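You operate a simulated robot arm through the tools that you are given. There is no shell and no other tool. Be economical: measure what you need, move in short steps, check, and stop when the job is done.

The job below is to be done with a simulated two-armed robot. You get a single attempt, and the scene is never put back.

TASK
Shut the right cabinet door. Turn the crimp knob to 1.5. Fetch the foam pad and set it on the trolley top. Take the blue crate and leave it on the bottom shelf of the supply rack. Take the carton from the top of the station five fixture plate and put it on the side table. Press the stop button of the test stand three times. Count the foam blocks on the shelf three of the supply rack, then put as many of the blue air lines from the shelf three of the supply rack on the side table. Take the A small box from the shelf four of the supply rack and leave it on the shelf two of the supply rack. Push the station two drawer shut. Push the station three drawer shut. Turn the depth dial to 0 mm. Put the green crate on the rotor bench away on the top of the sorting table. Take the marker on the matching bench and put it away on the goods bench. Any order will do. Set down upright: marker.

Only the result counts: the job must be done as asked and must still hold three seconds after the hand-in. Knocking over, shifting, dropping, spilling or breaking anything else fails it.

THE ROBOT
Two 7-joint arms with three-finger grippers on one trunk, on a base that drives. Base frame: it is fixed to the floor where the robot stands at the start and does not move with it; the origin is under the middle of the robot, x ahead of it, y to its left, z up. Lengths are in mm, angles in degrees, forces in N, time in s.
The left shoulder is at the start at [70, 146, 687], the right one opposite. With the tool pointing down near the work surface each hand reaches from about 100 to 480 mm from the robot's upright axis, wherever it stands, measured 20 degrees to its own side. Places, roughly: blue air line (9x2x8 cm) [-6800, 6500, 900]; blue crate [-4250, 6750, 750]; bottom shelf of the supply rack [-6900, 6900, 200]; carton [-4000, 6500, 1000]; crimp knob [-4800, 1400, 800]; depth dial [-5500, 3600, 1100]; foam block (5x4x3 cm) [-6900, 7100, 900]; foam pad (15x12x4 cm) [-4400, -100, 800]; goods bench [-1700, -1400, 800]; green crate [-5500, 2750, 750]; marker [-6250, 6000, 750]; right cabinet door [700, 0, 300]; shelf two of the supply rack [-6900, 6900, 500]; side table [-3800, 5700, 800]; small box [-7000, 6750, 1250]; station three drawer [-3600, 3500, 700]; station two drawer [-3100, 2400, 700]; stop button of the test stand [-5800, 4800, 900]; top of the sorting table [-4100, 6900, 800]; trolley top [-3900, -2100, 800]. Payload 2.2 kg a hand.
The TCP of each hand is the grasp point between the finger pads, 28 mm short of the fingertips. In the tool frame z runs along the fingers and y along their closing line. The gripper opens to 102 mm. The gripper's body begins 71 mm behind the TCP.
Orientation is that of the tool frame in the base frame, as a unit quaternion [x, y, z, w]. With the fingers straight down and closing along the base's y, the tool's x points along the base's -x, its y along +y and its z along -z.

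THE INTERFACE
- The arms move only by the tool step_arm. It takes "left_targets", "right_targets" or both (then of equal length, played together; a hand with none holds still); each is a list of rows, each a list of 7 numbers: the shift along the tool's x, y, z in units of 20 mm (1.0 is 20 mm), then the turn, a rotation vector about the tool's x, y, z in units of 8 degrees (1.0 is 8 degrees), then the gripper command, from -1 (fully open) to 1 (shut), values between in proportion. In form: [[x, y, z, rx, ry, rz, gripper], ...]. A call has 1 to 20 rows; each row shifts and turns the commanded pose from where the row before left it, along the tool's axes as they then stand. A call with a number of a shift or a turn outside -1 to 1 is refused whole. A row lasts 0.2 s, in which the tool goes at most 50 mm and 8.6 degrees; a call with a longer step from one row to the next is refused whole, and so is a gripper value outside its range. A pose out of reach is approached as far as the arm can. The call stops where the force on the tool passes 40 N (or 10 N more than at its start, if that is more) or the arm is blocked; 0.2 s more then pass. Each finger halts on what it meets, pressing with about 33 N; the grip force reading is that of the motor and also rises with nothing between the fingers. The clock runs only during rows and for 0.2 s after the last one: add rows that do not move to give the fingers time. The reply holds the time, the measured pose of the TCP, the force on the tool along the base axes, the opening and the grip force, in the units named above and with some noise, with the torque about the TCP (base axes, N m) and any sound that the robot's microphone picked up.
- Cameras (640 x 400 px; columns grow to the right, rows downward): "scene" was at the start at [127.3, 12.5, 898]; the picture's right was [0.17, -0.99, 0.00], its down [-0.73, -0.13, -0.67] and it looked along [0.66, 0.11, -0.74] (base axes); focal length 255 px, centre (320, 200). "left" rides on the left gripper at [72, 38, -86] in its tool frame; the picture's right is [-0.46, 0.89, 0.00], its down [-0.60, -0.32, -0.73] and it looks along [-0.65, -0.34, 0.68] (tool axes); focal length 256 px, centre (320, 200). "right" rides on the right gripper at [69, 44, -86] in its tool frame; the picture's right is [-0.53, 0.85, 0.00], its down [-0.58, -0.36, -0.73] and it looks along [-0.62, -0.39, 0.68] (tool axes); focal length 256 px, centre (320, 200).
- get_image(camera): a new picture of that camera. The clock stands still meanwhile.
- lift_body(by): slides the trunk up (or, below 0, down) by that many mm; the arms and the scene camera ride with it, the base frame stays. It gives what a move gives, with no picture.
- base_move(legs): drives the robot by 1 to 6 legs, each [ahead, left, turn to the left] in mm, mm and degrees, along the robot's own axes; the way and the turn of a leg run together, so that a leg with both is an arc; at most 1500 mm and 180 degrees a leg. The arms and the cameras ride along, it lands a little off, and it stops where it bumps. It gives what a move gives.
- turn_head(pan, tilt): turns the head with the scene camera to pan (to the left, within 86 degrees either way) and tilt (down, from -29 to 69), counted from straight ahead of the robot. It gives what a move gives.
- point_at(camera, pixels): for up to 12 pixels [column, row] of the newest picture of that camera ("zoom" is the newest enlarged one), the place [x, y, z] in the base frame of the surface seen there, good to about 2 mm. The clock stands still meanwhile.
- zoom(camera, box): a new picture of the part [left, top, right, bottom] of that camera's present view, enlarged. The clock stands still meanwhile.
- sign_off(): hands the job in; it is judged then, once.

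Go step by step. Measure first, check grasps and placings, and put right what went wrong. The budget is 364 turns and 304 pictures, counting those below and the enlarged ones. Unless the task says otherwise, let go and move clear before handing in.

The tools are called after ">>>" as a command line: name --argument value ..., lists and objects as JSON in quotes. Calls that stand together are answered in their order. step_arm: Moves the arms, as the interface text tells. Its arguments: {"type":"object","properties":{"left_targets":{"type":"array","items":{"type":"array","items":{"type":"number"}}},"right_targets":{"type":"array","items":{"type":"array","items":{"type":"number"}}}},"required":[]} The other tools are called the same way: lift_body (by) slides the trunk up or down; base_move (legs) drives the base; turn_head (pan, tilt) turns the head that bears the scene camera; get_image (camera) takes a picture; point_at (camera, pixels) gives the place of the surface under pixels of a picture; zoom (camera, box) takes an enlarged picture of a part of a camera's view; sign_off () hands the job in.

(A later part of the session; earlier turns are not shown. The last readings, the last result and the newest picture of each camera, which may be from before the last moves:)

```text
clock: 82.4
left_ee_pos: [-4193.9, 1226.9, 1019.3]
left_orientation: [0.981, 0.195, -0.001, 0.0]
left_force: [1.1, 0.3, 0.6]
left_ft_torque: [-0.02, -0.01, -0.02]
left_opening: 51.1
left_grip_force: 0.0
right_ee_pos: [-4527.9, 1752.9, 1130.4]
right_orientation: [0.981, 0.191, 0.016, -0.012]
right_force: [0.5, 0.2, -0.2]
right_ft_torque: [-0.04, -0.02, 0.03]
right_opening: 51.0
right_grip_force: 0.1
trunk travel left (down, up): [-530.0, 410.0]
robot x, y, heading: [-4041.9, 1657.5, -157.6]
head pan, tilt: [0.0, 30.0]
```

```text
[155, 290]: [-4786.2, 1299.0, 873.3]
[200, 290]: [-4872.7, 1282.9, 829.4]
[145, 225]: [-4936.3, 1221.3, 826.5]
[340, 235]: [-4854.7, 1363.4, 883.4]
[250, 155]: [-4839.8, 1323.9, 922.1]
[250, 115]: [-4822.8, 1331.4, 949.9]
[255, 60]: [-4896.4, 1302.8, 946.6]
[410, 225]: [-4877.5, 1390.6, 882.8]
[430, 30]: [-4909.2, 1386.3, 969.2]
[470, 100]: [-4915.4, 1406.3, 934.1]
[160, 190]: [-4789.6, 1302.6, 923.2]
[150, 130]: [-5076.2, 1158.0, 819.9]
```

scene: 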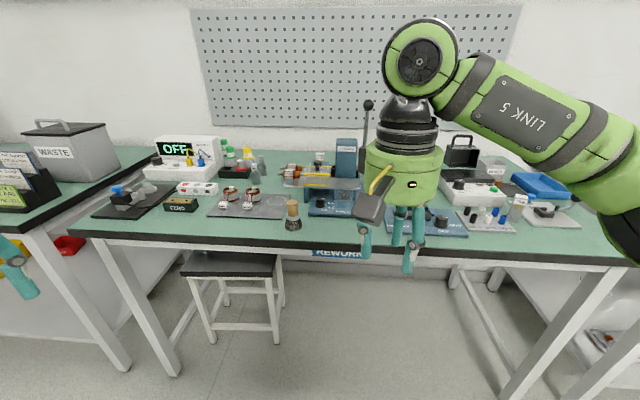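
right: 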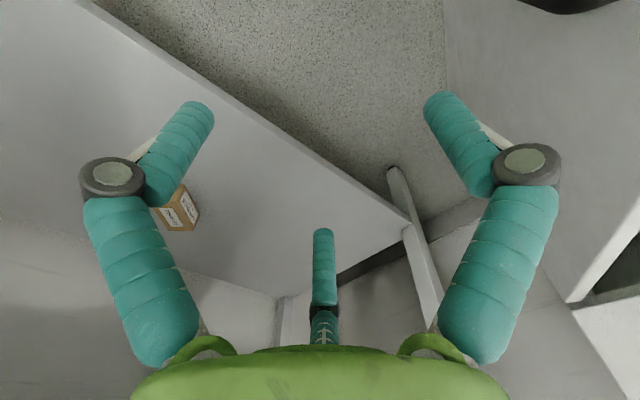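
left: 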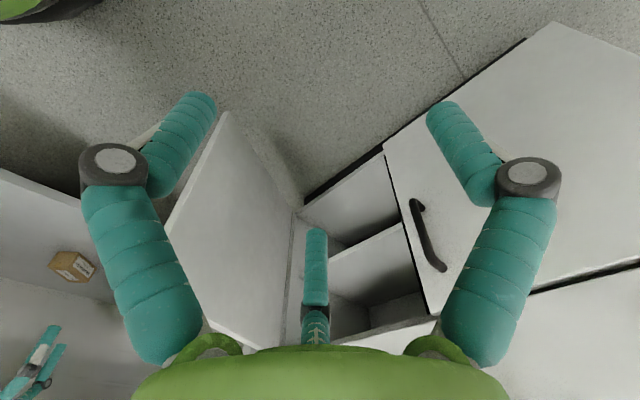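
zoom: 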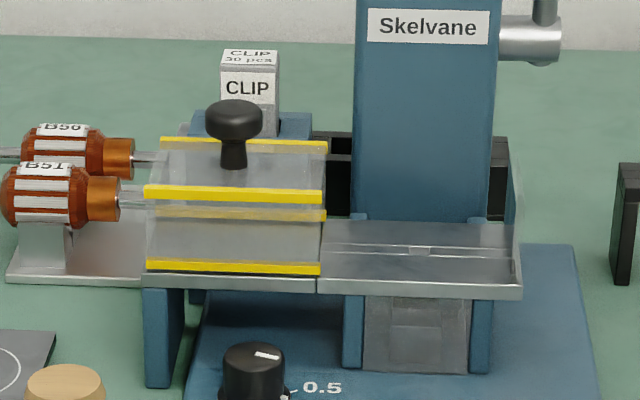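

>>> base_move --legs '[[320, 105, 0]]'

>>> get_image --camera "right"

```text
clock: 84.6
left_ee_pos: [-4444.7, 1010.3, 1018.4]
left_orientation: [0.981, 0.196, 0.0, 0.0]
left_force: [0.2, -0.4, 0.1]
left_ft_torque: [0.0, -0.04, 0.0]
left_opening: 51.0
left_grip_force: 0.1
right_ee_pos: [-4780.8, 1534.9, 1131.9]
right_orientation: [0.981, 0.192, 0.017, -0.013]
right_force: [-0.1, 0.0, -0.3]
right_ft_torque: [-0.05, -0.01, -0.02]
right_opening: 51.0
right_grip_force: 0.0
trunk travel left (down, up): [-530.0, 410.0]
robot x, y, heading: [-4290.8, 1440.5, -157.4]
head pan, tilt: [0.0, 30.0]
```

```text
276 pictures are left
```

right: 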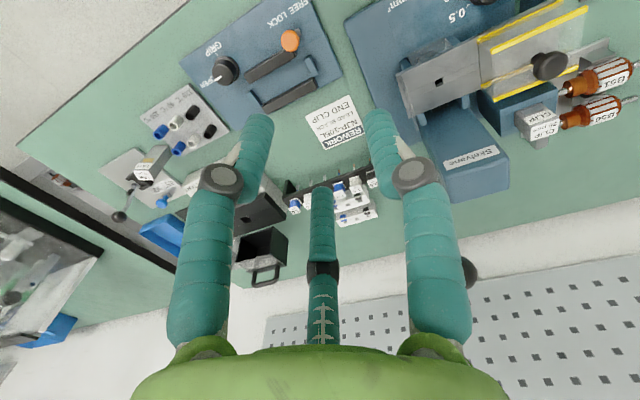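

>>> step_arm --right_targets '[[0, 0, 0, -0.136, -0.27, 0, 0], [-0.5, 1, 0, 0, 0, 0, 0], [-0.5, 1, 0, 0, 0, 0, 0], [-0.5, 1, 0, 0, 0, 0, 0], [-0.5, 1, 0, 0, 0, 0, 0], [-0.5, 1, 0, 0, 0, 0, 0], [-0.5, 1, 0, 0, 0, 0, 0], [0, 1, 0, 0, 0, 0, 0], [0, 1, 0, 0, 0, 0, 0], [0, 0.6, 0, 0, 0, 0, 0], [0, 0, 1, 0, 0, 0, 0], [0, 0, 1, 0, 0, 0, 0], [0, 0, 1, 0, 0, 0, 0], [0, 0, 1, 0, 0, 0, 0], [0, 0, 1, 0, 0, 0, 0], [0, 0, 1, 0, 0, 0, 0], [0, 0, 1, 0, 0, 0, 0]]'

>>> get_image --camera "right"

>>> get_image --camera "scene"

```text
clock: 88.2
left_ee_pos: [-4445.8, 1011.4, 1018.9]
left_orientation: [0.981, 0.196, 0.002, 0.0]
left_force: [-0.1, -0.3, 0.4]
left_ft_torque: [0.0, -0.04, 0.03]
left_opening: 51.0
left_grip_force: 0.1
right_ee_pos: [-4774.3, 1351.2, 992.1]
right_orientation: [0.981, 0.192, 0.001, 0.001]
right_force: [0.3, 0.2, -0.1]
right_ft_torque: [0.03, 0.01, 0.02]
right_opening: 50.9
right_grip_force: 0.2
trunk travel left (down, up): [-530.0, 410.0]
robot x, y, heading: [-4286.3, 1443.0, -157.6]
head pan, tilt: [0.0, 30.0]
```

```text
275 pictures are left
```

right: 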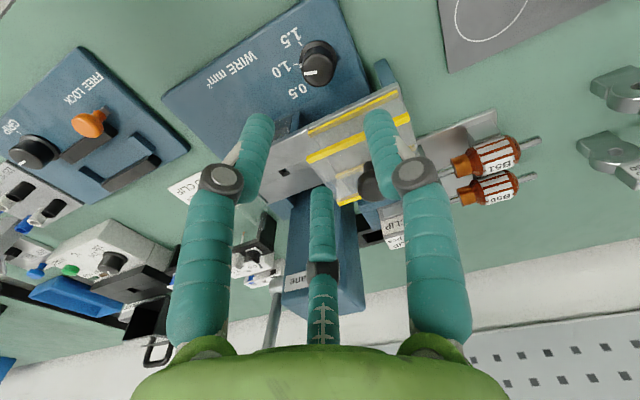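

```text
274 pictures are left
```

scene: 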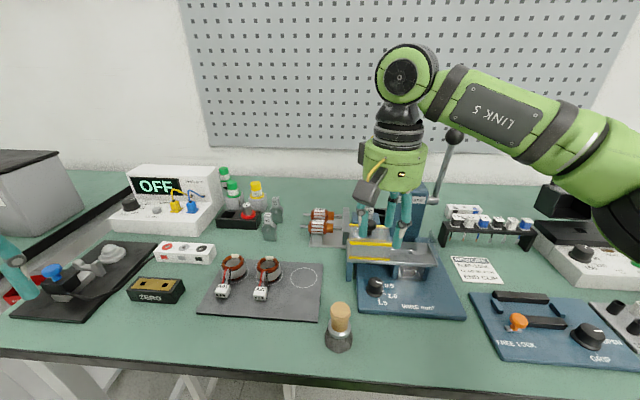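

>>> zoom --camera "right" --box '[260, 15, 380, 90]'

>>> point_at --camera "right" --pixels '[[318, 45], [318, 55], [308, 50], [330, 52], [310, 72], [318, 62]]'

```text
5.33 times, centred on (320, 52) of right
```

zoom: 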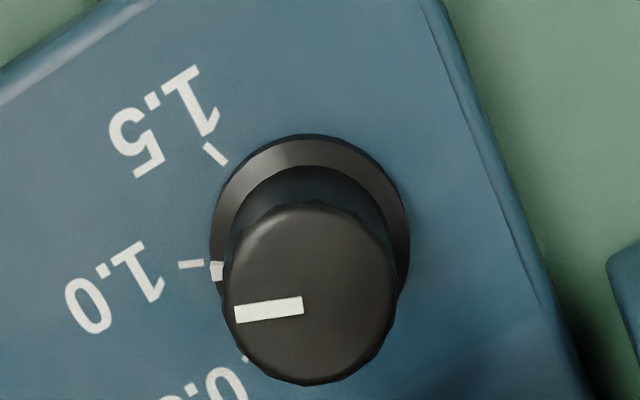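

```text
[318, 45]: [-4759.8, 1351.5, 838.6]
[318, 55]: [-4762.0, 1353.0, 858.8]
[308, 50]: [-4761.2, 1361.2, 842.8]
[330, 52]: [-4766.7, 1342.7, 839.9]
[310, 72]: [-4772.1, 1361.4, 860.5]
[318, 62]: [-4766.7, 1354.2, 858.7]
```

>>> point_at --camera "zoom" --pixels '[[308, 298], [308, 215], [308, 375], [230, 298], [385, 298], [238, 315], [300, 303], [218, 270], [193, 265], [216, 155]]'

```text
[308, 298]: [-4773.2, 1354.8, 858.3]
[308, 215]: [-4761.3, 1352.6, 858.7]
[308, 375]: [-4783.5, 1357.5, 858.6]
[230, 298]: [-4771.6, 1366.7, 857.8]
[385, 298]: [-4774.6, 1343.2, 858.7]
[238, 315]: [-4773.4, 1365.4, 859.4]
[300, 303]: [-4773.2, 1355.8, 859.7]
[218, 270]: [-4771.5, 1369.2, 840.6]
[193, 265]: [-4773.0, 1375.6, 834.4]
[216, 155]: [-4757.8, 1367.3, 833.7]
```

>>> step_arm --right_targets '[[0.14, -0.15, 0, 0, 0, -1, 0], [0, 0, 0, 0, 0, -1, 0], [0, 0, 0, 0, 0, -1, 0], [0, 0, 1, 0, 0, 0, 0], [0, 0, 1, 0, 0, 0, 0], [0, 0, 1, 0, 0, 0, 0], [0, 0, 1, 0, 0, 0, 0], [0, 0, 1, 0, 0, 0, 0], [0, 0, 0.9, 0, 0, 0, 0]]'

>>> get_image --camera "right"

```text
clock: 89.6
left_ee_pos: [-4445.0, 1011.3, 1019.1]
left_orientation: [0.981, 0.195, 0.0, -0.001]
left_force: [-0.2, 1.0, -1.0]
left_ft_torque: [0.01, -0.01, 0.0]
left_opening: 51.2
left_grip_force: 0.0
right_ee_pos: [-4774.1, 1356.2, 946.3]
right_orientation: [0.92, 0.391, -0.017, 0.006]
right_force: [-1.3, 2.6, 16.3]
right_ft_torque: [-0.1, 0.59, -0.03]
right_opening: 55.1
right_grip_force: 1.7
trunk travel left (down, up): [-530.0, 410.0]
robot x, y, heading: [-4290.8, 1443.5, -157.7]
head pan, tilt: [0.0, 30.0]
stopped in row 7 (right hand): the force on the tool passed its limit at 49 N (the readings are from after the stop); the commanded pose is now the measured one
```

```text
272 pictures are left
```

right: 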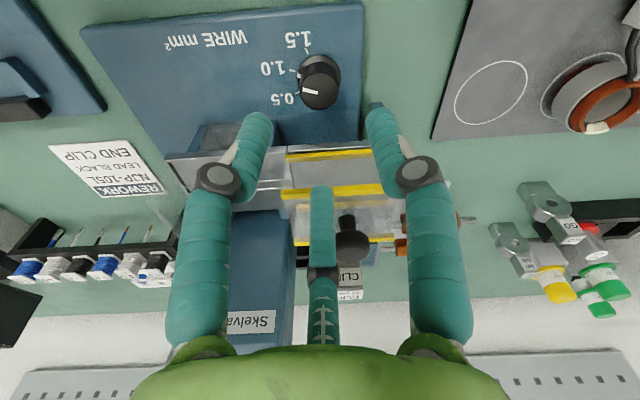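

Contact came at z 946, before reaching the knob, apparently on something ~37 mm ahead. I'll look at it closely.

>>> zoom --camera "scene" --box '[330, 140, 460, 220]'

>>> zoom --camera "right" --box '[200, 80, 440, 270]'

```text
4.92 times, centred on (395, 180) of scene
```

zoom: 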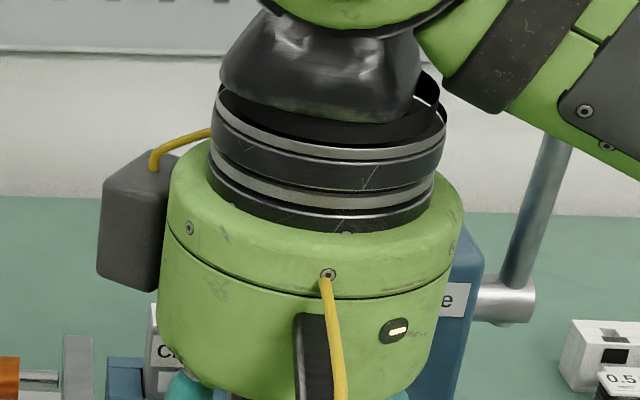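

```text
2.11 times, centred on (320, 175) of right
```

zoom: 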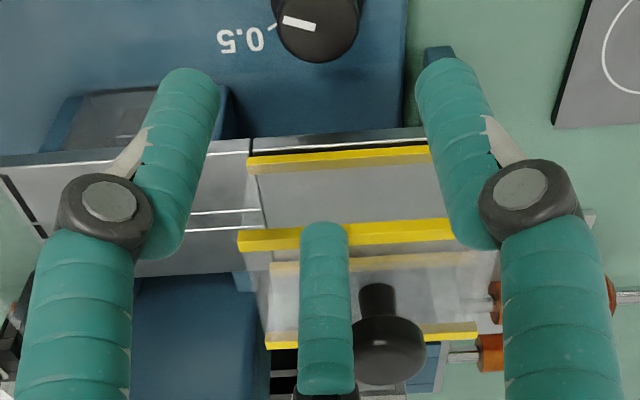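

>>> point_at --camera "zoom" --pixels '[[245, 240], [252, 165], [430, 232], [395, 350], [330, 240], [325, 340], [190, 90], [445, 80], [180, 150], [475, 160], [70, 185], [330, 195]]'

```text
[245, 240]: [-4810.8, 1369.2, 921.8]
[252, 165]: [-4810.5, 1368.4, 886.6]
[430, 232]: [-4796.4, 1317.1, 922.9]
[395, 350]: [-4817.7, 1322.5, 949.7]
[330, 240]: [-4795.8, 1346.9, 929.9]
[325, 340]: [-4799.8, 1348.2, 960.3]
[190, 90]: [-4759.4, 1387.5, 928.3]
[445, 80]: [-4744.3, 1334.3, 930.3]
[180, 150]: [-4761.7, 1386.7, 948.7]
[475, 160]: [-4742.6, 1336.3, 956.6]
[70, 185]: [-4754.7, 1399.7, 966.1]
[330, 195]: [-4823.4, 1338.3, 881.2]
```

The depth points show a real third finger opposite the camera, and the contact (tool (-30,-22)) fits it. I'll rise and watch how the fingers close.

>>> step_arm --right_targets '[[0, 0, -1, 0, 0, 0, 0], [0, 0, -1, 0, 0, 0, 0], [0, 0, -1, 0, 0, 0, 0], [0, 0, 0, 0, 0, 0, 1], [0, 0, 0, 0, 0, 0, 1]]'

>>> get_image --camera "right"

>>> get_image --camera "scene"

```text
clock: 90.8
left_ee_pos: [-4445.1, 1010.5, 1019.3]
left_orientation: [0.981, 0.196, 0.0, 0.0]
left_force: [0.4, -0.5, 0.3]
left_ft_torque: [-0.01, -0.03, -0.04]
left_opening: 50.9
left_grip_force: 0.0
right_ee_pos: [-4772.6, 1356.9, 1002.7]
right_orientation: [0.921, 0.391, -0.012, 0.005]
right_force: [0.2, -0.6, 0.6]
right_ft_torque: [-0.01, 0.01, -0.01]
right_opening: 2.0
right_grip_force: 31.4
trunk travel left (down, up): [-530.0, 410.0]
robot x, y, heading: [-4293.2, 1441.2, -157.4]
head pan, tilt: [0.0, 30.0]
```

```text
269 pictures are left
```

right: 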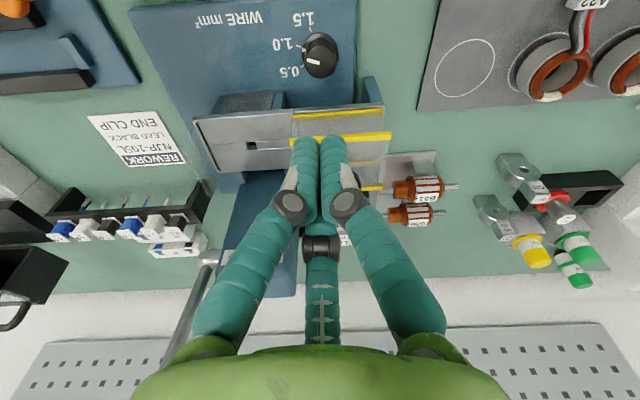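

```text
268 pictures are left
```

scene: 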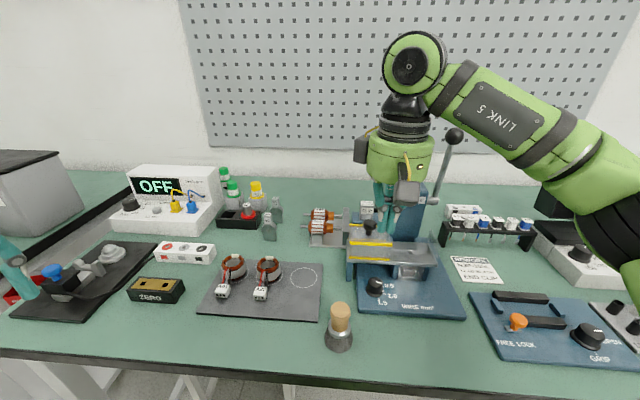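

The gripper is a three-jaw one (jaws near tool angles 90°, 210°, 330°). I'll reorient so no jaw faces the guard and descend with a smaller opening.

>>> step_arm --right_targets '[[-0.07, 0.065, 0, 0, 0.19, 0, 0.3], [0, 0, 0, 0, 0, 1, 0.3], [0, 0, 0, 0, 0, 1, 0.3], [0, 0, 0, 0, 0, 1, 0.3], [0, 0, 0, 0, 0, 1, 0.3], [0, 0, 0, 0, 0, 0.25, 0.3], [0, 0, 1, 0, 0, 0, 0.3], [0, 0, 1, 0, 0, 0, 0.3], [0, 0, 1, 0, 0, 0, 0.3]]'

>>> get_image --camera "right"

```text
clock: 92.8
left_ee_pos: [-4444.9, 1011.2, 1018.9]
left_orientation: [0.981, 0.196, 0.001, -0.001]
left_force: [-0.2, -0.7, 0.0]
left_ft_torque: [0.0, 0.0, -0.01]
left_opening: 50.9
left_grip_force: 0.0
right_ee_pos: [-4772.6, 1354.8, 942.0]
right_orientation: [0.995, 0.104, 0.0, 0.001]
right_force: [-0.6, 0.5, -0.9]
right_ft_torque: [-0.01, 0.0, 0.02]
right_opening: 36.0
right_grip_force: 0.0
trunk travel left (down, up): [-530.0, 410.0]
robot x, y, heading: [-4294.2, 1441.1, -157.5]
head pan, tilt: [0.0, 30.0]
```

```text
267 pictures are left
```

right: 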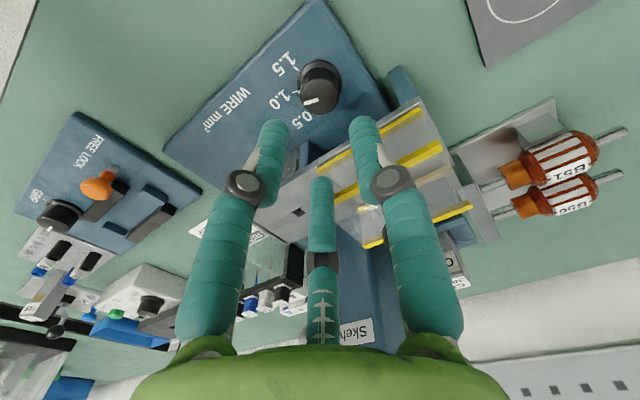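

>>> step_arm --right_targets '[[0, 0, 0.8, 0, 0, 0, 0.3], [0, 0, 0.8, 0, 0, 0, 0.3], [0, 0, 0.8, 0, 0, 0, 0.3], [0, 0, 0.8, 0, 0, 0, 0.3], [0, 0, 0.15, 0, 0, 0, 0.3], [0, 0, 0, 0, 0, 0, 0.9], [0, 0, 0, 0, 0, 0, 0.9]]'

>>> get_image --camera "right"

```text
clock: 94.4
left_ee_pos: [-4445.0, 1012.0, 1018.9]
left_orientation: [0.981, 0.195, 0.0, 0.001]
left_force: [0.3, -0.4, -0.8]
left_ft_torque: [0.02, -0.01, 0.01]
left_opening: 51.0
left_grip_force: 0.1
right_ee_pos: [-4773.1, 1354.5, 875.8]
right_orientation: [0.994, 0.105, 0.0, 0.0]
right_force: [0.8, 4.1, 3.7]
right_ft_torque: [0.39, 0.28, 0.01]
right_opening: 26.5
right_grip_force: 45.0
trunk travel left (down, up): [-530.0, 410.0]
robot x, y, heading: [-4294.1, 1438.3, -157.4]
head pan, tilt: [0.0, 30.0]
```

```text
266 pictures are left
```

right: 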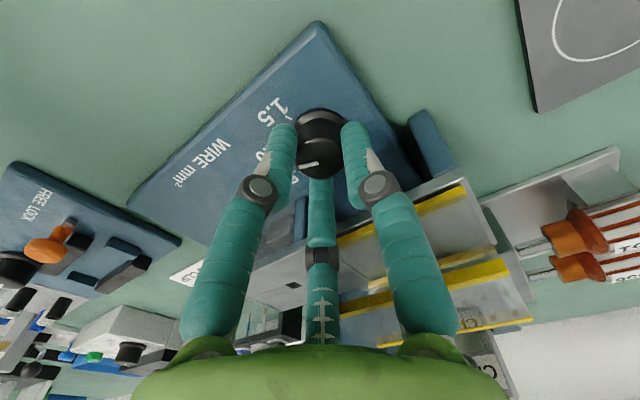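

Gripped the knob (opening 26.5). Turning clockwise.

>>> step_arm --right_targets '[[0, 0, 0, 0, 0, 0.8, 0.9], [0, 0, 0, 0, 0, 0.8, 0.9], [0, 0, 0, 0, 0, 0.8, 0.9], [0, 0, 0, 0, 0, 0.8, 0.9], [0, 0, 0, 0, 0, 0, 0.9]]'

>>> zoom --camera "right" --box '[220, 70, 420, 195]'

```text
clock: 95.6
left_ee_pos: [-4444.6, 1011.3, 1019.3]
left_orientation: [0.981, 0.196, 0.0, 0.0]
left_force: [0.6, 0.1, 0.5]
left_ft_torque: [-0.02, -0.01, 0.0]
left_opening: 50.7
left_grip_force: 0.1
right_ee_pos: [-4772.0, 1354.2, 875.8]
right_orientation: [0.993, -0.119, 0.0, 0.001]
right_force: [4.7, 3.6, -3.2]
right_ft_torque: [-0.01, 0.33, 0.0]
right_opening: 26.2
right_grip_force: 45.1
trunk travel left (down, up): [-530.0, 410.0]
robot x, y, heading: [-4292.9, 1440.3, -157.5]
head pan, tilt: [0.0, 30.0]
```

```text
3.20 times, centred on (320, 132) of right
```

zoom: 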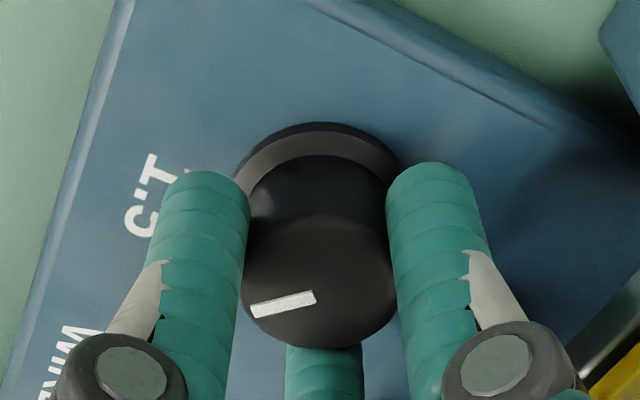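

>>> step_arm --right_targets '[[0, 0, 0, 0, 0, 0, 0.3], [0, 0, 0, 0, 0, 0, 0.3], [0, 0, 0, 0, 0, -0.8, 0.3], [0, 0, 0, 0, 0, -0.8, 0.3], [0, 0, 0, 0, 0, -0.8, 0.3], [0, 0, 0, 0, 0, -0.8, 0.3], [0, 0, 0, 0, 0, 0, 0.9], [0, 0, 0, 0, 0, 0, 0.9], [0, 0, 0, 0, 0, 0.8, 0.9], [0, 0, 0, 0, 0, 0.8, 0.9], [0, 0, 0, 0, 0, 0.8, 0.9], [0, 0, 0, 0, 0, 0.78, 0.9], [0, 0, 0, 0, 0, 0, 0.9], [0, 0, 0, 0, 0, 0, 0.3], [0, 0, 0, 0, 0, 0, 0.3], [0, 0, -1, 0, 0, 0, 0.3], [0, 0, -1, 0, 0, 0, 0.3], [0, 0, -1, 0, 0, 0, 0.3], [0, 0, -1, 0, 0, 0, 0.3], [0, 0, -1, 0, 0, 0, 0.3]]'

>>> get_image --camera "right"

```text
clock: 99.8
left_ee_pos: [-4445.1, 1010.7, 1018.5]
left_orientation: [0.981, 0.196, 0.0, 0.0]
left_force: [0.0, 0.8, 0.2]
left_ft_torque: [0.02, 0.0, 0.02]
left_opening: 51.1
left_grip_force: 0.0
right_ee_pos: [-4770.2, 1355.1, 975.8]
right_orientation: [0.993, -0.117, 0.0, 0.001]
right_force: [0.7, -0.2, -0.7]
right_ft_torque: [0.01, 0.01, 0.02]
right_opening: 35.5
right_grip_force: 0.0
trunk travel left (down, up): [-530.0, 410.0]
robot x, y, heading: [-4290.3, 1440.3, -157.3]
head pan, tilt: [0.0, 30.0]
```

```text
264 pictures are left
```

right: 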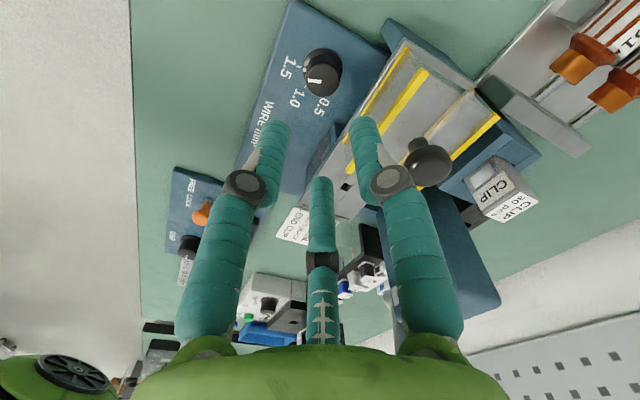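

>>> zoom --camera "right" --box '[270, 35, 366, 95]'

>>> point_at --camera "zoom" --pixels '[[225, 285], [360, 288], [345, 240], [236, 247], [220, 232], [350, 340]]'

```text
6.67 times, centred on (318, 65) of right
```

zoom: 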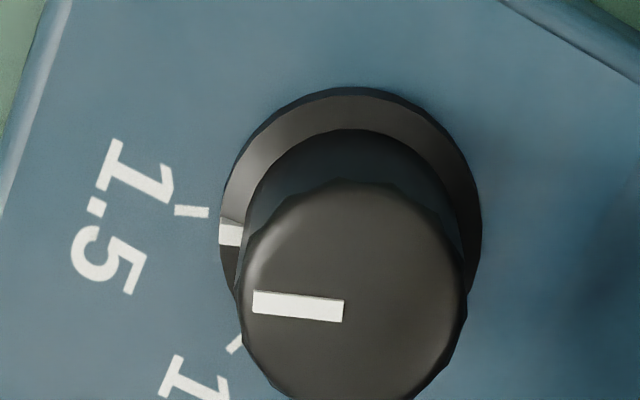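

```text
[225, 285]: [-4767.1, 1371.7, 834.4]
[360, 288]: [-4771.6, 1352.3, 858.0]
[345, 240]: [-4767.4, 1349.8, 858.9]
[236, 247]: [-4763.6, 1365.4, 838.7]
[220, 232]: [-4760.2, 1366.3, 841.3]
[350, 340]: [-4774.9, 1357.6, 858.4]
```

>>> point_at --camera "zoom" --pixels '[[258, 302], [340, 311], [177, 210], [206, 212], [228, 235], [240, 236], [352, 290], [352, 185], [245, 290], [460, 295]]'

```text
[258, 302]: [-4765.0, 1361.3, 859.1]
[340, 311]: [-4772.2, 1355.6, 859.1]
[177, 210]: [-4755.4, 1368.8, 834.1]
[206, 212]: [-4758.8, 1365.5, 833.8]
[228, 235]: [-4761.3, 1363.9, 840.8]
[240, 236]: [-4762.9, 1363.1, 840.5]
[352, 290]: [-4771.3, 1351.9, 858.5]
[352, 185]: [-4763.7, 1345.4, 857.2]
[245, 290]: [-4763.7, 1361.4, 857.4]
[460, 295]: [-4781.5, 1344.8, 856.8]
```

The pointer is on 1.5 (38° vs tick 38°). Now I raise and retract the arm, then back off towards the station two drawer.

>>> step_arm --right_targets '[[0, 0, -1, 0, 0, 0, 0], [0, 0, -1, 0, 0, 0, 0], [0, 0, -1, 0, 0, 0, 0], [0, 0, -1, 0, 0, 0, 0], [0, 0, 0, 0, 0, -1, 0], [0, 0, 0, 0, 0, -1, 0], [0, 0, 0, 0, 0, -1, 0], [0, 0, 0, 0, 0, -1, 0], [0, 0, 0, 0, 0, -0.4, 0]]'

>>> base_move --legs '[[-500, 0, 0], [0, 0, -150]]'

>>> turn_head --pan 0 --tilt 25

>>> get_image --camera "scene"

```text
clock: 101.8
left_ee_pos: [-4444.4, 1010.9, 1019.1]
left_orientation: [0.981, 0.196, -0.002, -0.001]
left_force: [-0.1, 1.3, 0.4]
left_ft_torque: [0.01, 0.0, -0.01]
left_opening: 51.2
left_grip_force: 0.0
right_ee_pos: [-4773.1, 1353.9, 1056.8]
right_orientation: [0.982, 0.19, 0.0, -0.001]
right_force: [0.3, 0.5, 0.1]
right_ft_torque: [0.01, -0.01, 0.03]
right_opening: 50.9
right_grip_force: 0.1
trunk travel left (down, up): [-530.0, 410.0]
robot x, y, heading: [-4294.3, 1438.2, -157.5]
head pan, tilt: [0.0, 30.0]
```

```text
clock: 111.0
left_ee_pos: [-3908.0, 2083.4, 1017.3]
left_orientation: [-0.435, 0.9, -0.001, 0.0]
left_force: [-0.4, -1.2, 0.2]
left_ft_torque: [0.03, 0.03, 0.07]
left_opening: 50.9
left_grip_force: 0.1
right_ee_pos: [-3454.9, 1941.4, 1056.3]
right_orientation: [-0.428, 0.904, 0.0, 0.001]
right_force: [0.5, 0.5, 0.0]
right_ft_torque: [-0.03, 0.0, 0.0]
right_opening: 50.8
right_grip_force: 0.1
trunk travel left (down, up): [-530.0, 410.0]
robot x, y, heading: [-3830.7, 1633.3, 51.5]
head pan, tilt: [0.0, 30.0]
```

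```text
clock: 111.6
left_ee_pos: [-3906.9, 2083.4, 1018.6]
left_orientation: [-0.435, 0.901, -0.001, -0.001]
left_force: [-0.9, 0.9, 0.3]
left_ft_torque: [-0.02, -0.02, 0.04]
left_opening: 50.9
left_grip_force: 0.0
right_ee_pos: [-3454.7, 1942.1, 1055.7]
right_orientation: [-0.428, 0.904, 0.0, 0.0]
right_force: [0.2, -0.4, -0.1]
right_ft_torque: [-0.02, 0.0, 0.0]
right_opening: 51.1
right_grip_force: 0.1
trunk travel left (down, up): [-530.0, 410.0]
robot x, y, heading: [-3830.2, 1631.0, 51.3]
head pan, tilt: [0.0, 25.0]
```

```text
262 pictures are left
```

scene: 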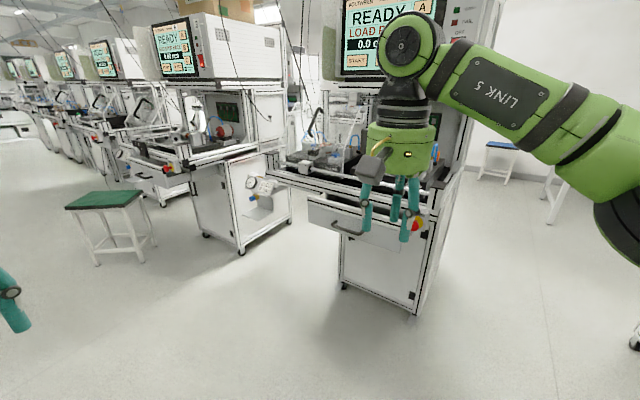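

>>> point_at --camera "scene" --pixels '[[335, 212], [345, 230], [320, 205], [390, 240], [140, 155], [410, 308], [240, 250], [95, 262], [155, 248], [202, 160], [150, 195], [165, 168]]'

>>> zoom --camera "scene" --box '[90, 110, 450, 300]'

```text
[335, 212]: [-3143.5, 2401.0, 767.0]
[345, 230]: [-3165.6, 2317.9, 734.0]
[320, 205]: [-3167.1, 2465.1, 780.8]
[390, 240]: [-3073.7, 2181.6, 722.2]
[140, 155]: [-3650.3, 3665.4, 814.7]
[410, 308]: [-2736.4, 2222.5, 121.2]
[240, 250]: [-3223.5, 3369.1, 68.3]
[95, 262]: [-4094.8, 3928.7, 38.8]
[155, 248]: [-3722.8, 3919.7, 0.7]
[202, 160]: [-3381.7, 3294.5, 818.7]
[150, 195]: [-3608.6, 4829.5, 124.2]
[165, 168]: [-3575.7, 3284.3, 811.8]
```

```text
1.78 times, centred on (270, 205) of scene
```

zoom: 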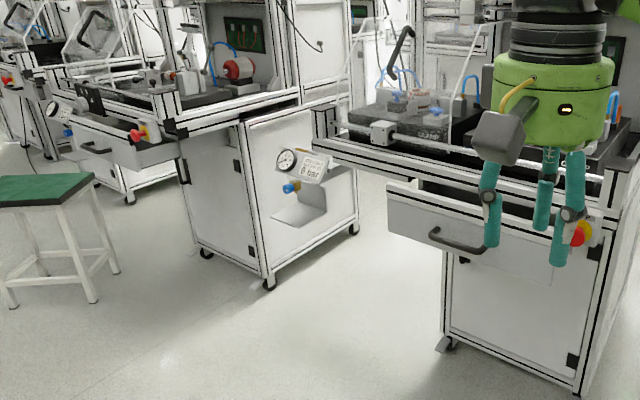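

>>> base_move --legs '[[0, 0, -32], [150, 560, 0]]'

>>> turn_head --pan 0 --tilt 35

>>> get_image --camera "scene"

```text
clock: 116.5
left_ee_pos: [-3705.9, 2625.6, 1019.5]
left_orientation: [-0.172, 0.985, 0.0, 0.001]
left_force: [-0.1, -0.5, 0.2]
left_ft_torque: [0.0, 0.03, -0.02]
left_opening: 50.9
left_grip_force: 0.0
right_ee_pos: [-3395.3, 2267.4, 1054.8]
right_orientation: [-0.166, 0.986, 0.0, 0.0]
right_force: [0.0, -0.8, -0.4]
right_ft_torque: [0.0, -0.01, 0.0]
right_opening: 50.9
right_grip_force: 0.1
trunk travel left (down, up): [-530.0, 410.0]
robot x, y, heading: [-3877.1, 2203.4, 19.8]
head pan, tilt: [0.0, 25.0]
```

```text
clock: 117.2
left_ee_pos: [-3706.2, 2627.4, 1018.0]
left_orientation: [-0.172, 0.985, 0.001, 0.0]
left_force: [0.4, 0.5, 0.5]
left_ft_torque: [0.0, 0.01, 0.04]
left_opening: 51.0
left_grip_force: 0.1
right_ee_pos: [-3395.0, 2267.7, 1056.2]
right_orientation: [-0.167, 0.986, 0.001, 0.0]
right_force: [0.0, -0.2, -0.1]
right_ft_torque: [-0.02, -0.01, 0.0]
right_opening: 51.0
right_grip_force: 0.1
trunk travel left (down, up): [-530.0, 410.0]
robot x, y, heading: [-3879.1, 2204.7, 20.3]
head pan, tilt: [0.0, 35.0]
```

```text
260 pictures are left
```

scene: 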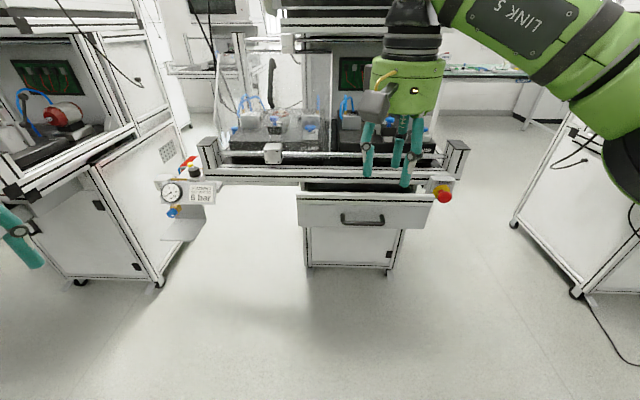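

>>> point_at --camera "scene" --pixels '[[302, 195], [300, 225], [432, 200], [400, 228], [362, 220], [345, 215], [320, 212], [250, 180], [400, 180], [443, 195], [362, 185], [340, 250]]'

>>> zoom --camera "scene" --box '[280, 150, 460, 260]'

```text
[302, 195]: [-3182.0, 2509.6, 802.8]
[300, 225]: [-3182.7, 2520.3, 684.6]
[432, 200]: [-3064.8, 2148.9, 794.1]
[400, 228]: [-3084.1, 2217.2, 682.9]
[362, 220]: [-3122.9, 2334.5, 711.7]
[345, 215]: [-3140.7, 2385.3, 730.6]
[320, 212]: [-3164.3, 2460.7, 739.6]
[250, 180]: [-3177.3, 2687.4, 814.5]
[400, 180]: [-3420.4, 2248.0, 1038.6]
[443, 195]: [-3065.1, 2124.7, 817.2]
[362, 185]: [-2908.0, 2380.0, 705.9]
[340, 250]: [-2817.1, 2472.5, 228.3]
```

```text
3.56 times, centred on (370, 205) of scene
```

zoom: 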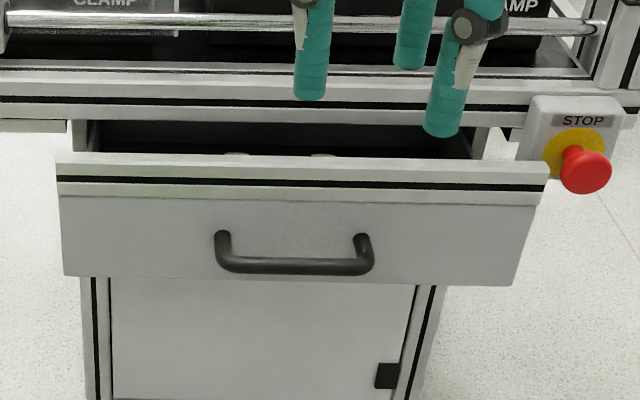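

Drawer two's front runs from (-3182,2510) to (-3065,2149), z 683–803. I'll tilt the right hand level, lower the trunk, and push the centre above the handle.

>>> step_arm --right_targets '[[0, 0, 0, 0, -1, 0, 1], [0, 0, 0, 0, -1, 0, 1], [0, 0, 0, 0, -1, 0, 1], [0, 0, 0, 0, -1, 0, 1], [0, 0, 0, 0, -1, 0, 1], [0, 0, 0, 0, -1, 0, 1], [0, 0, 0, 0, -1, 0, 1], [0, 0, 0, 0, -1, 0, 1], [0, 0, 0, 0, -1, 0, 1]]'

>>> lift_body --by -292

>>> get_image --camera "scene"

```text
clock: 119.2
left_ee_pos: [-3706.5, 2626.7, 1018.5]
left_orientation: [-0.173, 0.985, 0.0, 0.0]
left_force: [0.1, -0.3, -0.8]
left_ft_torque: [-0.01, -0.03, 0.0]
left_opening: 51.1
left_grip_force: 0.0
right_ee_pos: [-3394.5, 2267.5, 1054.7]
right_orientation: [-0.134, 0.797, 0.098, 0.581]
right_force: [0.1, -0.1, 0.5]
right_ft_torque: [0.0, 0.03, 0.01]
right_opening: 2.2
right_grip_force: 31.5
trunk travel left (down, up): [-530.0, 410.0]
robot x, y, heading: [-3880.0, 2203.8, 20.0]
head pan, tilt: [0.0, 35.0]
```

```text
clock: 122.1
left_ee_pos: [-3706.3, 2625.5, 727.3]
left_orientation: [-0.173, 0.985, 0.0, 0.0]
left_force: [-0.3, -0.5, -0.7]
left_ft_torque: [0.03, 0.0, 0.0]
left_opening: 51.1
left_grip_force: 0.1
right_ee_pos: [-3395.0, 2268.4, 764.2]
right_orientation: [-0.135, 0.798, 0.098, 0.58]
right_force: [-0.9, -0.4, -0.8]
right_ft_torque: [-0.03, 0.0, 0.02]
right_opening: 2.1
right_grip_force: 31.3
trunk travel left (down, up): [-238.0, 702.0]
robot x, y, heading: [-3873.8, 2204.2, 20.0]
head pan, tilt: [0.0, 35.0]
```

```text
258 pictures are left
```

scene: 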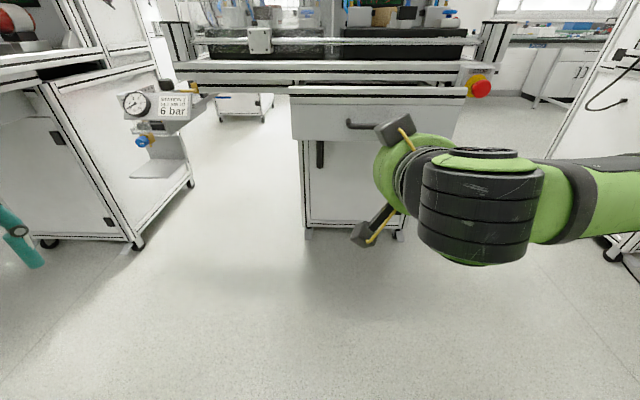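

>>> base_move --legs '[[190, -40, 0]]'

>>> step_arm --right_targets '[[-0.28, 0, 0.85, 0, 0, 0, 1], [-0.28, 0, 0.85, 0, 0, 0, 1], [-0.2, 0, 0.6, 0, 0, 0, 1], [-0.2, 0, 0.6, 0, 0, 0, 1], [-0.2, 0, 0.6, 0, 0, 0, 1], [-0.2, 0, 0.6, 0, 0, 0, 1], [-0.2, 0, 0.6, 0, 0, 0, 1], [-0.2, 0, 0.6, 0, 0, 0, 1], [-0.2, 0, 0.6, 0, 0, 0, 1], [-0.2, 0, 0.6, 0, 0, 0, 1], [-0.2, 0, 0.6, 0, 0, 0, 1], [-0.2, 0, 0.6, 0, 0, 0, 1]]'

>>> get_image --camera "scene"

```text
clock: 123.7
left_ee_pos: [-3517.9, 2653.9, 727.5]
left_orientation: [-0.174, 0.985, 0.0, 0.0]
left_force: [0.9, 0.4, -0.7]
left_ft_torque: [0.03, 0.05, -0.02]
left_opening: 51.0
left_grip_force: 0.1
right_ee_pos: [-3203.2, 2295.5, 764.1]
right_orientation: [-0.135, 0.797, 0.098, 0.58]
right_force: [0.4, 0.1, -0.3]
right_ft_torque: [-0.03, 0.01, 0.0]
right_opening: 2.2
right_grip_force: 31.4
trunk travel left (down, up): [-238.0, 702.0]
robot x, y, heading: [-3688.8, 2225.6, 20.2]
head pan, tilt: [0.0, 35.0]
```

```text
clock: 126.3
left_ee_pos: [-3516.5, 2652.5, 726.0]
left_orientation: [-0.173, 0.985, 0.0, 0.0]
left_force: [0.1, 0.4, 0.2]
left_ft_torque: [-0.03, 0.0, 0.04]
left_opening: 50.9
left_grip_force: 0.0
right_ee_pos: [-3050.1, 2347.9, 764.8]
right_orientation: [-0.136, 0.798, 0.098, 0.579]
right_force: [0.7, 0.8, -0.2]
right_ft_torque: [0.0, -0.01, -0.01]
right_opening: 1.9
right_grip_force: 31.3
trunk travel left (down, up): [-238.0, 702.0]
robot x, y, heading: [-3691.2, 2226.4, 19.6]
head pan, tilt: [0.0, 35.0]
```

```text
257 pictures are left
```

scene: 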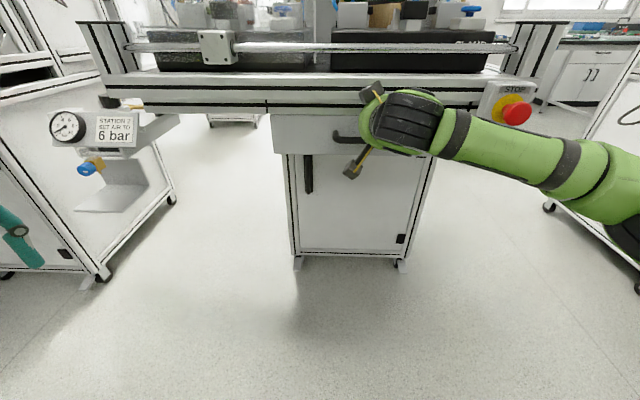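

>>> step_arm --right_targets '[[-0.2, 0, 0.6, 0, 0, 0, 1], [-0.2, 0, 0.6, 0, 0, 0, 1], [-0.2, 0, 0.6, 0, 0, 0, 1], [-0.2, 0, 0.6, 0, 0, 0, 1], [-0.2, 0, 0.6, 0, 0, 0, 1]]'

>>> get_image --camera "scene"

```text
clock: 126.6
left_ee_pos: [-3519.0, 2651.6, 726.8]
left_orientation: [-0.173, 0.985, -0.001, 0.001]
left_force: [-0.4, -0.1, -0.4]
left_ft_torque: [0.01, -0.03, 0.02]
left_opening: 51.0
left_grip_force: 0.0
right_ee_pos: [-3049.0, 2347.6, 764.6]
right_orientation: [-0.136, 0.8, 0.098, 0.577]
right_force: [-19.0, -12.4, 1.9]
right_ft_torque: [0.06, -0.16, -0.21]
right_opening: 1.9
right_grip_force: 31.2
trunk travel left (down, up): [-238.0, 702.0]
robot x, y, heading: [-3690.5, 2232.4, 19.6]
head pan, tilt: [0.0, 35.0]
stopped in row 1 (right hand): the force on the tool passed its limit at 52 N (the readings are from after the stop); the commanded pose is now the measured one
```

```text
256 pictures are left
```

scene: 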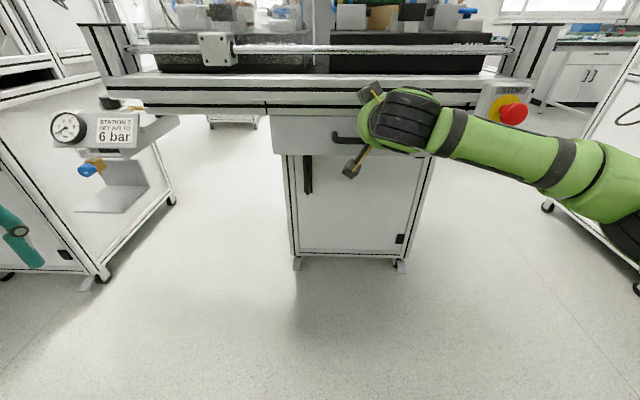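

>>> step_arm --right_targets '[[0.28, 0, -0.85, 0, 0, 0, 1], [0.28, 0, -0.85, 0, 0, 0, 1], [0.28, 0, -0.85, 0, 0, 0, 1], [0.28, 0, -0.85, 0, 0, 0, 1], [0.28, 0, -0.85, 0, 0, 0, 1], [0.28, 0, -0.85, 0, 0, 0, 1], [0, -1, 0, 0, 0, 0, 1], [0, -1, 0, 0, 0, 0, 1], [0, -1, 0, 0, 0, 0, 1], [0, -1, 0, 0, 0, 0, 1]]'

>>> get_image --camera "scene"

>>> point_at --camera "scene" --pixels '[[285, 135], [320, 140], [330, 107], [300, 90], [420, 125], [340, 125], [400, 105], [340, 200]]'

```text
clock: 128.8
left_ee_pos: [-3516.0, 2653.3, 726.9]
left_orientation: [-0.172, 0.985, 0.0, 0.0]
left_force: [0.0, -0.7, 0.1]
left_ft_torque: [0.02, 0.02, -0.01]
left_opening: 51.2
left_grip_force: 0.1
right_ee_pos: [-3121.6, 2240.2, 762.5]
right_orientation: [-0.136, 0.8, 0.097, 0.576]
right_force: [-0.2, 0.6, 0.3]
right_ft_torque: [0.02, -0.01, -0.01]
right_opening: 2.0
right_grip_force: 31.2
trunk travel left (down, up): [-238.0, 702.0]
robot x, y, heading: [-3689.0, 2230.5, 19.8]
head pan, tilt: [0.0, 35.0]
```

```text
255 pictures are left
```

scene: 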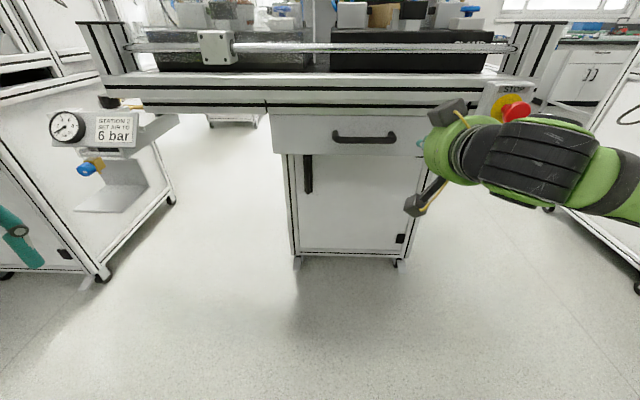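

```text
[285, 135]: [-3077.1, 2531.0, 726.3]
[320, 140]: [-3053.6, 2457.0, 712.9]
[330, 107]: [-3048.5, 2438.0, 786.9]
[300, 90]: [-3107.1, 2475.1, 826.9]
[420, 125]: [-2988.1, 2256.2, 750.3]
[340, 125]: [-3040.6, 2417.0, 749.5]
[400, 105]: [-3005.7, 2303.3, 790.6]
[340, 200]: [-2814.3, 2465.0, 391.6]
```

Drawer two's front now sits in a line under the rail, at a hard stop. I'll move to station three.

>>> base_move --legs '[[-300, 0, 0], [0, 1050, 0]]'

>>> get_image --camera "scene"

```text
clock: 135.9
left_ee_pos: [-4166.0, 3537.7, 726.8]
left_orientation: [-0.174, 0.985, 0.0, 0.001]
left_force: [0.2, 0.3, 0.4]
left_ft_torque: [0.01, 0.01, -0.02]
left_opening: 50.9
left_grip_force: 0.1
right_ee_pos: [-3770.4, 3128.3, 763.8]
right_orientation: [-0.14, 0.801, 0.099, 0.574]
right_force: [-0.2, 0.0, -0.1]
right_ft_torque: [0.02, 0.0, -0.01]
right_opening: 2.4
right_grip_force: 31.4
trunk travel left (down, up): [-238.0, 702.0]
robot x, y, heading: [-4341.9, 3115.2, 20.1]
head pan, tilt: [0.0, 35.0]
```

```text
254 pictures are left
```

scene: 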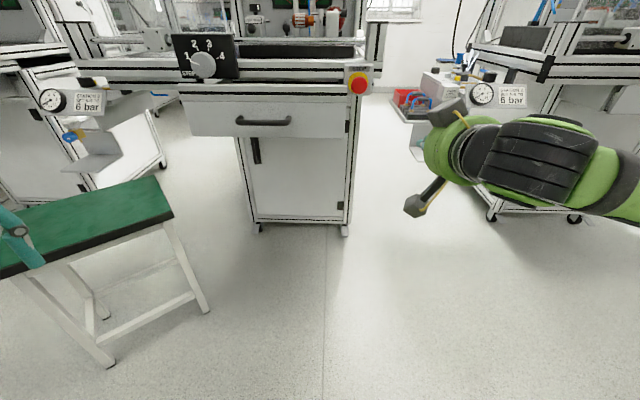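

>>> point_at --camera "scene" --pixels '[[100, 195], [175, 215], [45, 240], [20, 260], [185, 105], [190, 133], [330, 110], [265, 122], [215, 120], [345, 85], [205, 65], [20, 230]]'

```text
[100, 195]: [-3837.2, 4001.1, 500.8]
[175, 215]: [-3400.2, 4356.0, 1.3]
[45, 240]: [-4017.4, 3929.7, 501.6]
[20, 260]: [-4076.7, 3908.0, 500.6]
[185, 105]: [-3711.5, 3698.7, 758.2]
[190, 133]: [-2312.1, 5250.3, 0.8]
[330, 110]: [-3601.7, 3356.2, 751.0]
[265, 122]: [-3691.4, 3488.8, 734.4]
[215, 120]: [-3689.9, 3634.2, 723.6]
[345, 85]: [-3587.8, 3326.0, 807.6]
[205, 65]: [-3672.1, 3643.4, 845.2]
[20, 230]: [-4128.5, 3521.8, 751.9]
```

>>> base_move --legs '[[0, 270, 0], [170, 0, 0]]'

>>> step_arm --right_targets '[[0, 1, 0, 0, 0, 0, 1], [0, 1, 0, 0, 0, 0, 1], [0, 1, 0, 0, 0, 0, 1], [0, 0.2, 0, 0, 0, 0, 1]]'

>>> get_image --camera "scene"

```text
clock: 138.9
left_ee_pos: [-4098.7, 3852.2, 726.7]
left_orientation: [-0.177, 0.984, 0.0, -0.001]
left_force: [-0.4, 0.2, 0.3]
left_ft_torque: [0.03, 0.04, -0.01]
left_opening: 51.0
left_grip_force: 0.1
right_ee_pos: [-3701.9, 3444.3, 762.0]
right_orientation: [-0.14, 0.8, 0.1, 0.574]
right_force: [-0.1, 0.0, -0.5]
right_ft_torque: [-0.01, 0.0, -0.01]
right_opening: 2.0
right_grip_force: 31.6
trunk travel left (down, up): [-238.0, 702.0]
robot x, y, heading: [-4271.5, 3426.7, 20.5]
head pan, tilt: [0.0, 35.0]
```

```text
clock: 139.9
left_ee_pos: [-4098.8, 3852.7, 726.7]
left_orientation: [-0.176, 0.984, 0.0, 0.001]
left_force: [-0.5, -0.9, 0.2]
left_ft_torque: [0.03, 0.0, 0.0]
left_opening: 50.9
left_grip_force: 0.2
right_ee_pos: [-3724.1, 3505.1, 761.1]
right_orientation: [-0.14, 0.8, 0.099, 0.575]
right_force: [-0.2, -0.2, 0.2]
right_ft_torque: [0.02, 0.01, 0.01]
right_opening: 2.4
right_grip_force: 31.4
trunk travel left (down, up): [-238.0, 702.0]
robot x, y, heading: [-4271.3, 3428.9, 20.4]
head pan, tilt: [0.0, 35.0]
```

```text
253 pictures are left
```

scene: 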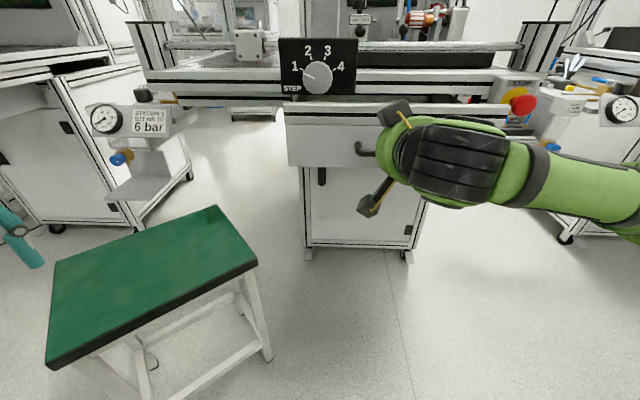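

>>> step_arm --right_targets '[[-0.2, 0, 0.6, 0, 0, 0, 1], [-0.2, 0, 0.6, 0, 0, 0, 1], [-0.2, 0, 0.6, 0, 0, 0, 1], [-0.2, 0, 0.6, 0, 0, 0, 1], [-0.2, 0, 0.6, 0, 0, 0, 1], [-0.2, 0, 0.6, 0, 0, 0, 1], [-0.2, 0, 0.6, 0, 0, 0, 1], [-0.2, 0, 0.6, 0, 0, 0, 1], [-0.2, 0, 0.6, 0, 0, 0, 1], [-0.2, 0, 0.6, 0, 0, 0, 1], [-0.2, 0, 0.6, 0, 0, 0, 1], [-0.2, 0, 0.6, 0, 0, 0, 1], [-0.2, 0, 0.6, 0, 0, 0, 1]]'

>>> get_image --camera "scene"

```text
clock: 142.9
left_ee_pos: [-4101.4, 3850.8, 728.7]
left_orientation: [-0.175, 0.985, 0.001, 0.002]
left_force: [0.5, -1.0, 0.5]
left_ft_torque: [-0.01, 0.03, 0.01]
left_opening: 50.9
left_grip_force: 0.1
right_ee_pos: [-3574.8, 3557.3, 761.2]
right_orientation: [-0.14, 0.802, 0.099, 0.572]
right_force: [-20.5, -12.3, 0.6]
right_ft_torque: [0.01, -0.16, -0.23]
right_opening: 2.2
right_grip_force: 31.1
trunk travel left (down, up): [-238.0, 702.0]
robot x, y, heading: [-4270.2, 3426.7, 20.5]
head pan, tilt: [0.0, 35.0]
stopped in row 13 (right hand): the force on the tool passed its limit at 47 N (the readings are from after the stop); the commanded pose is now the measured one
```

```text
252 pictures are left
```

scene: 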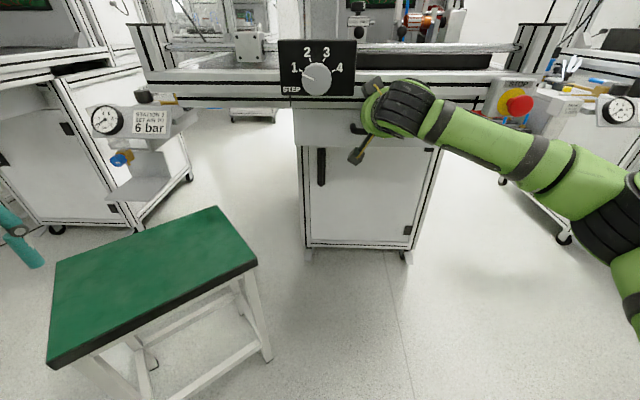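

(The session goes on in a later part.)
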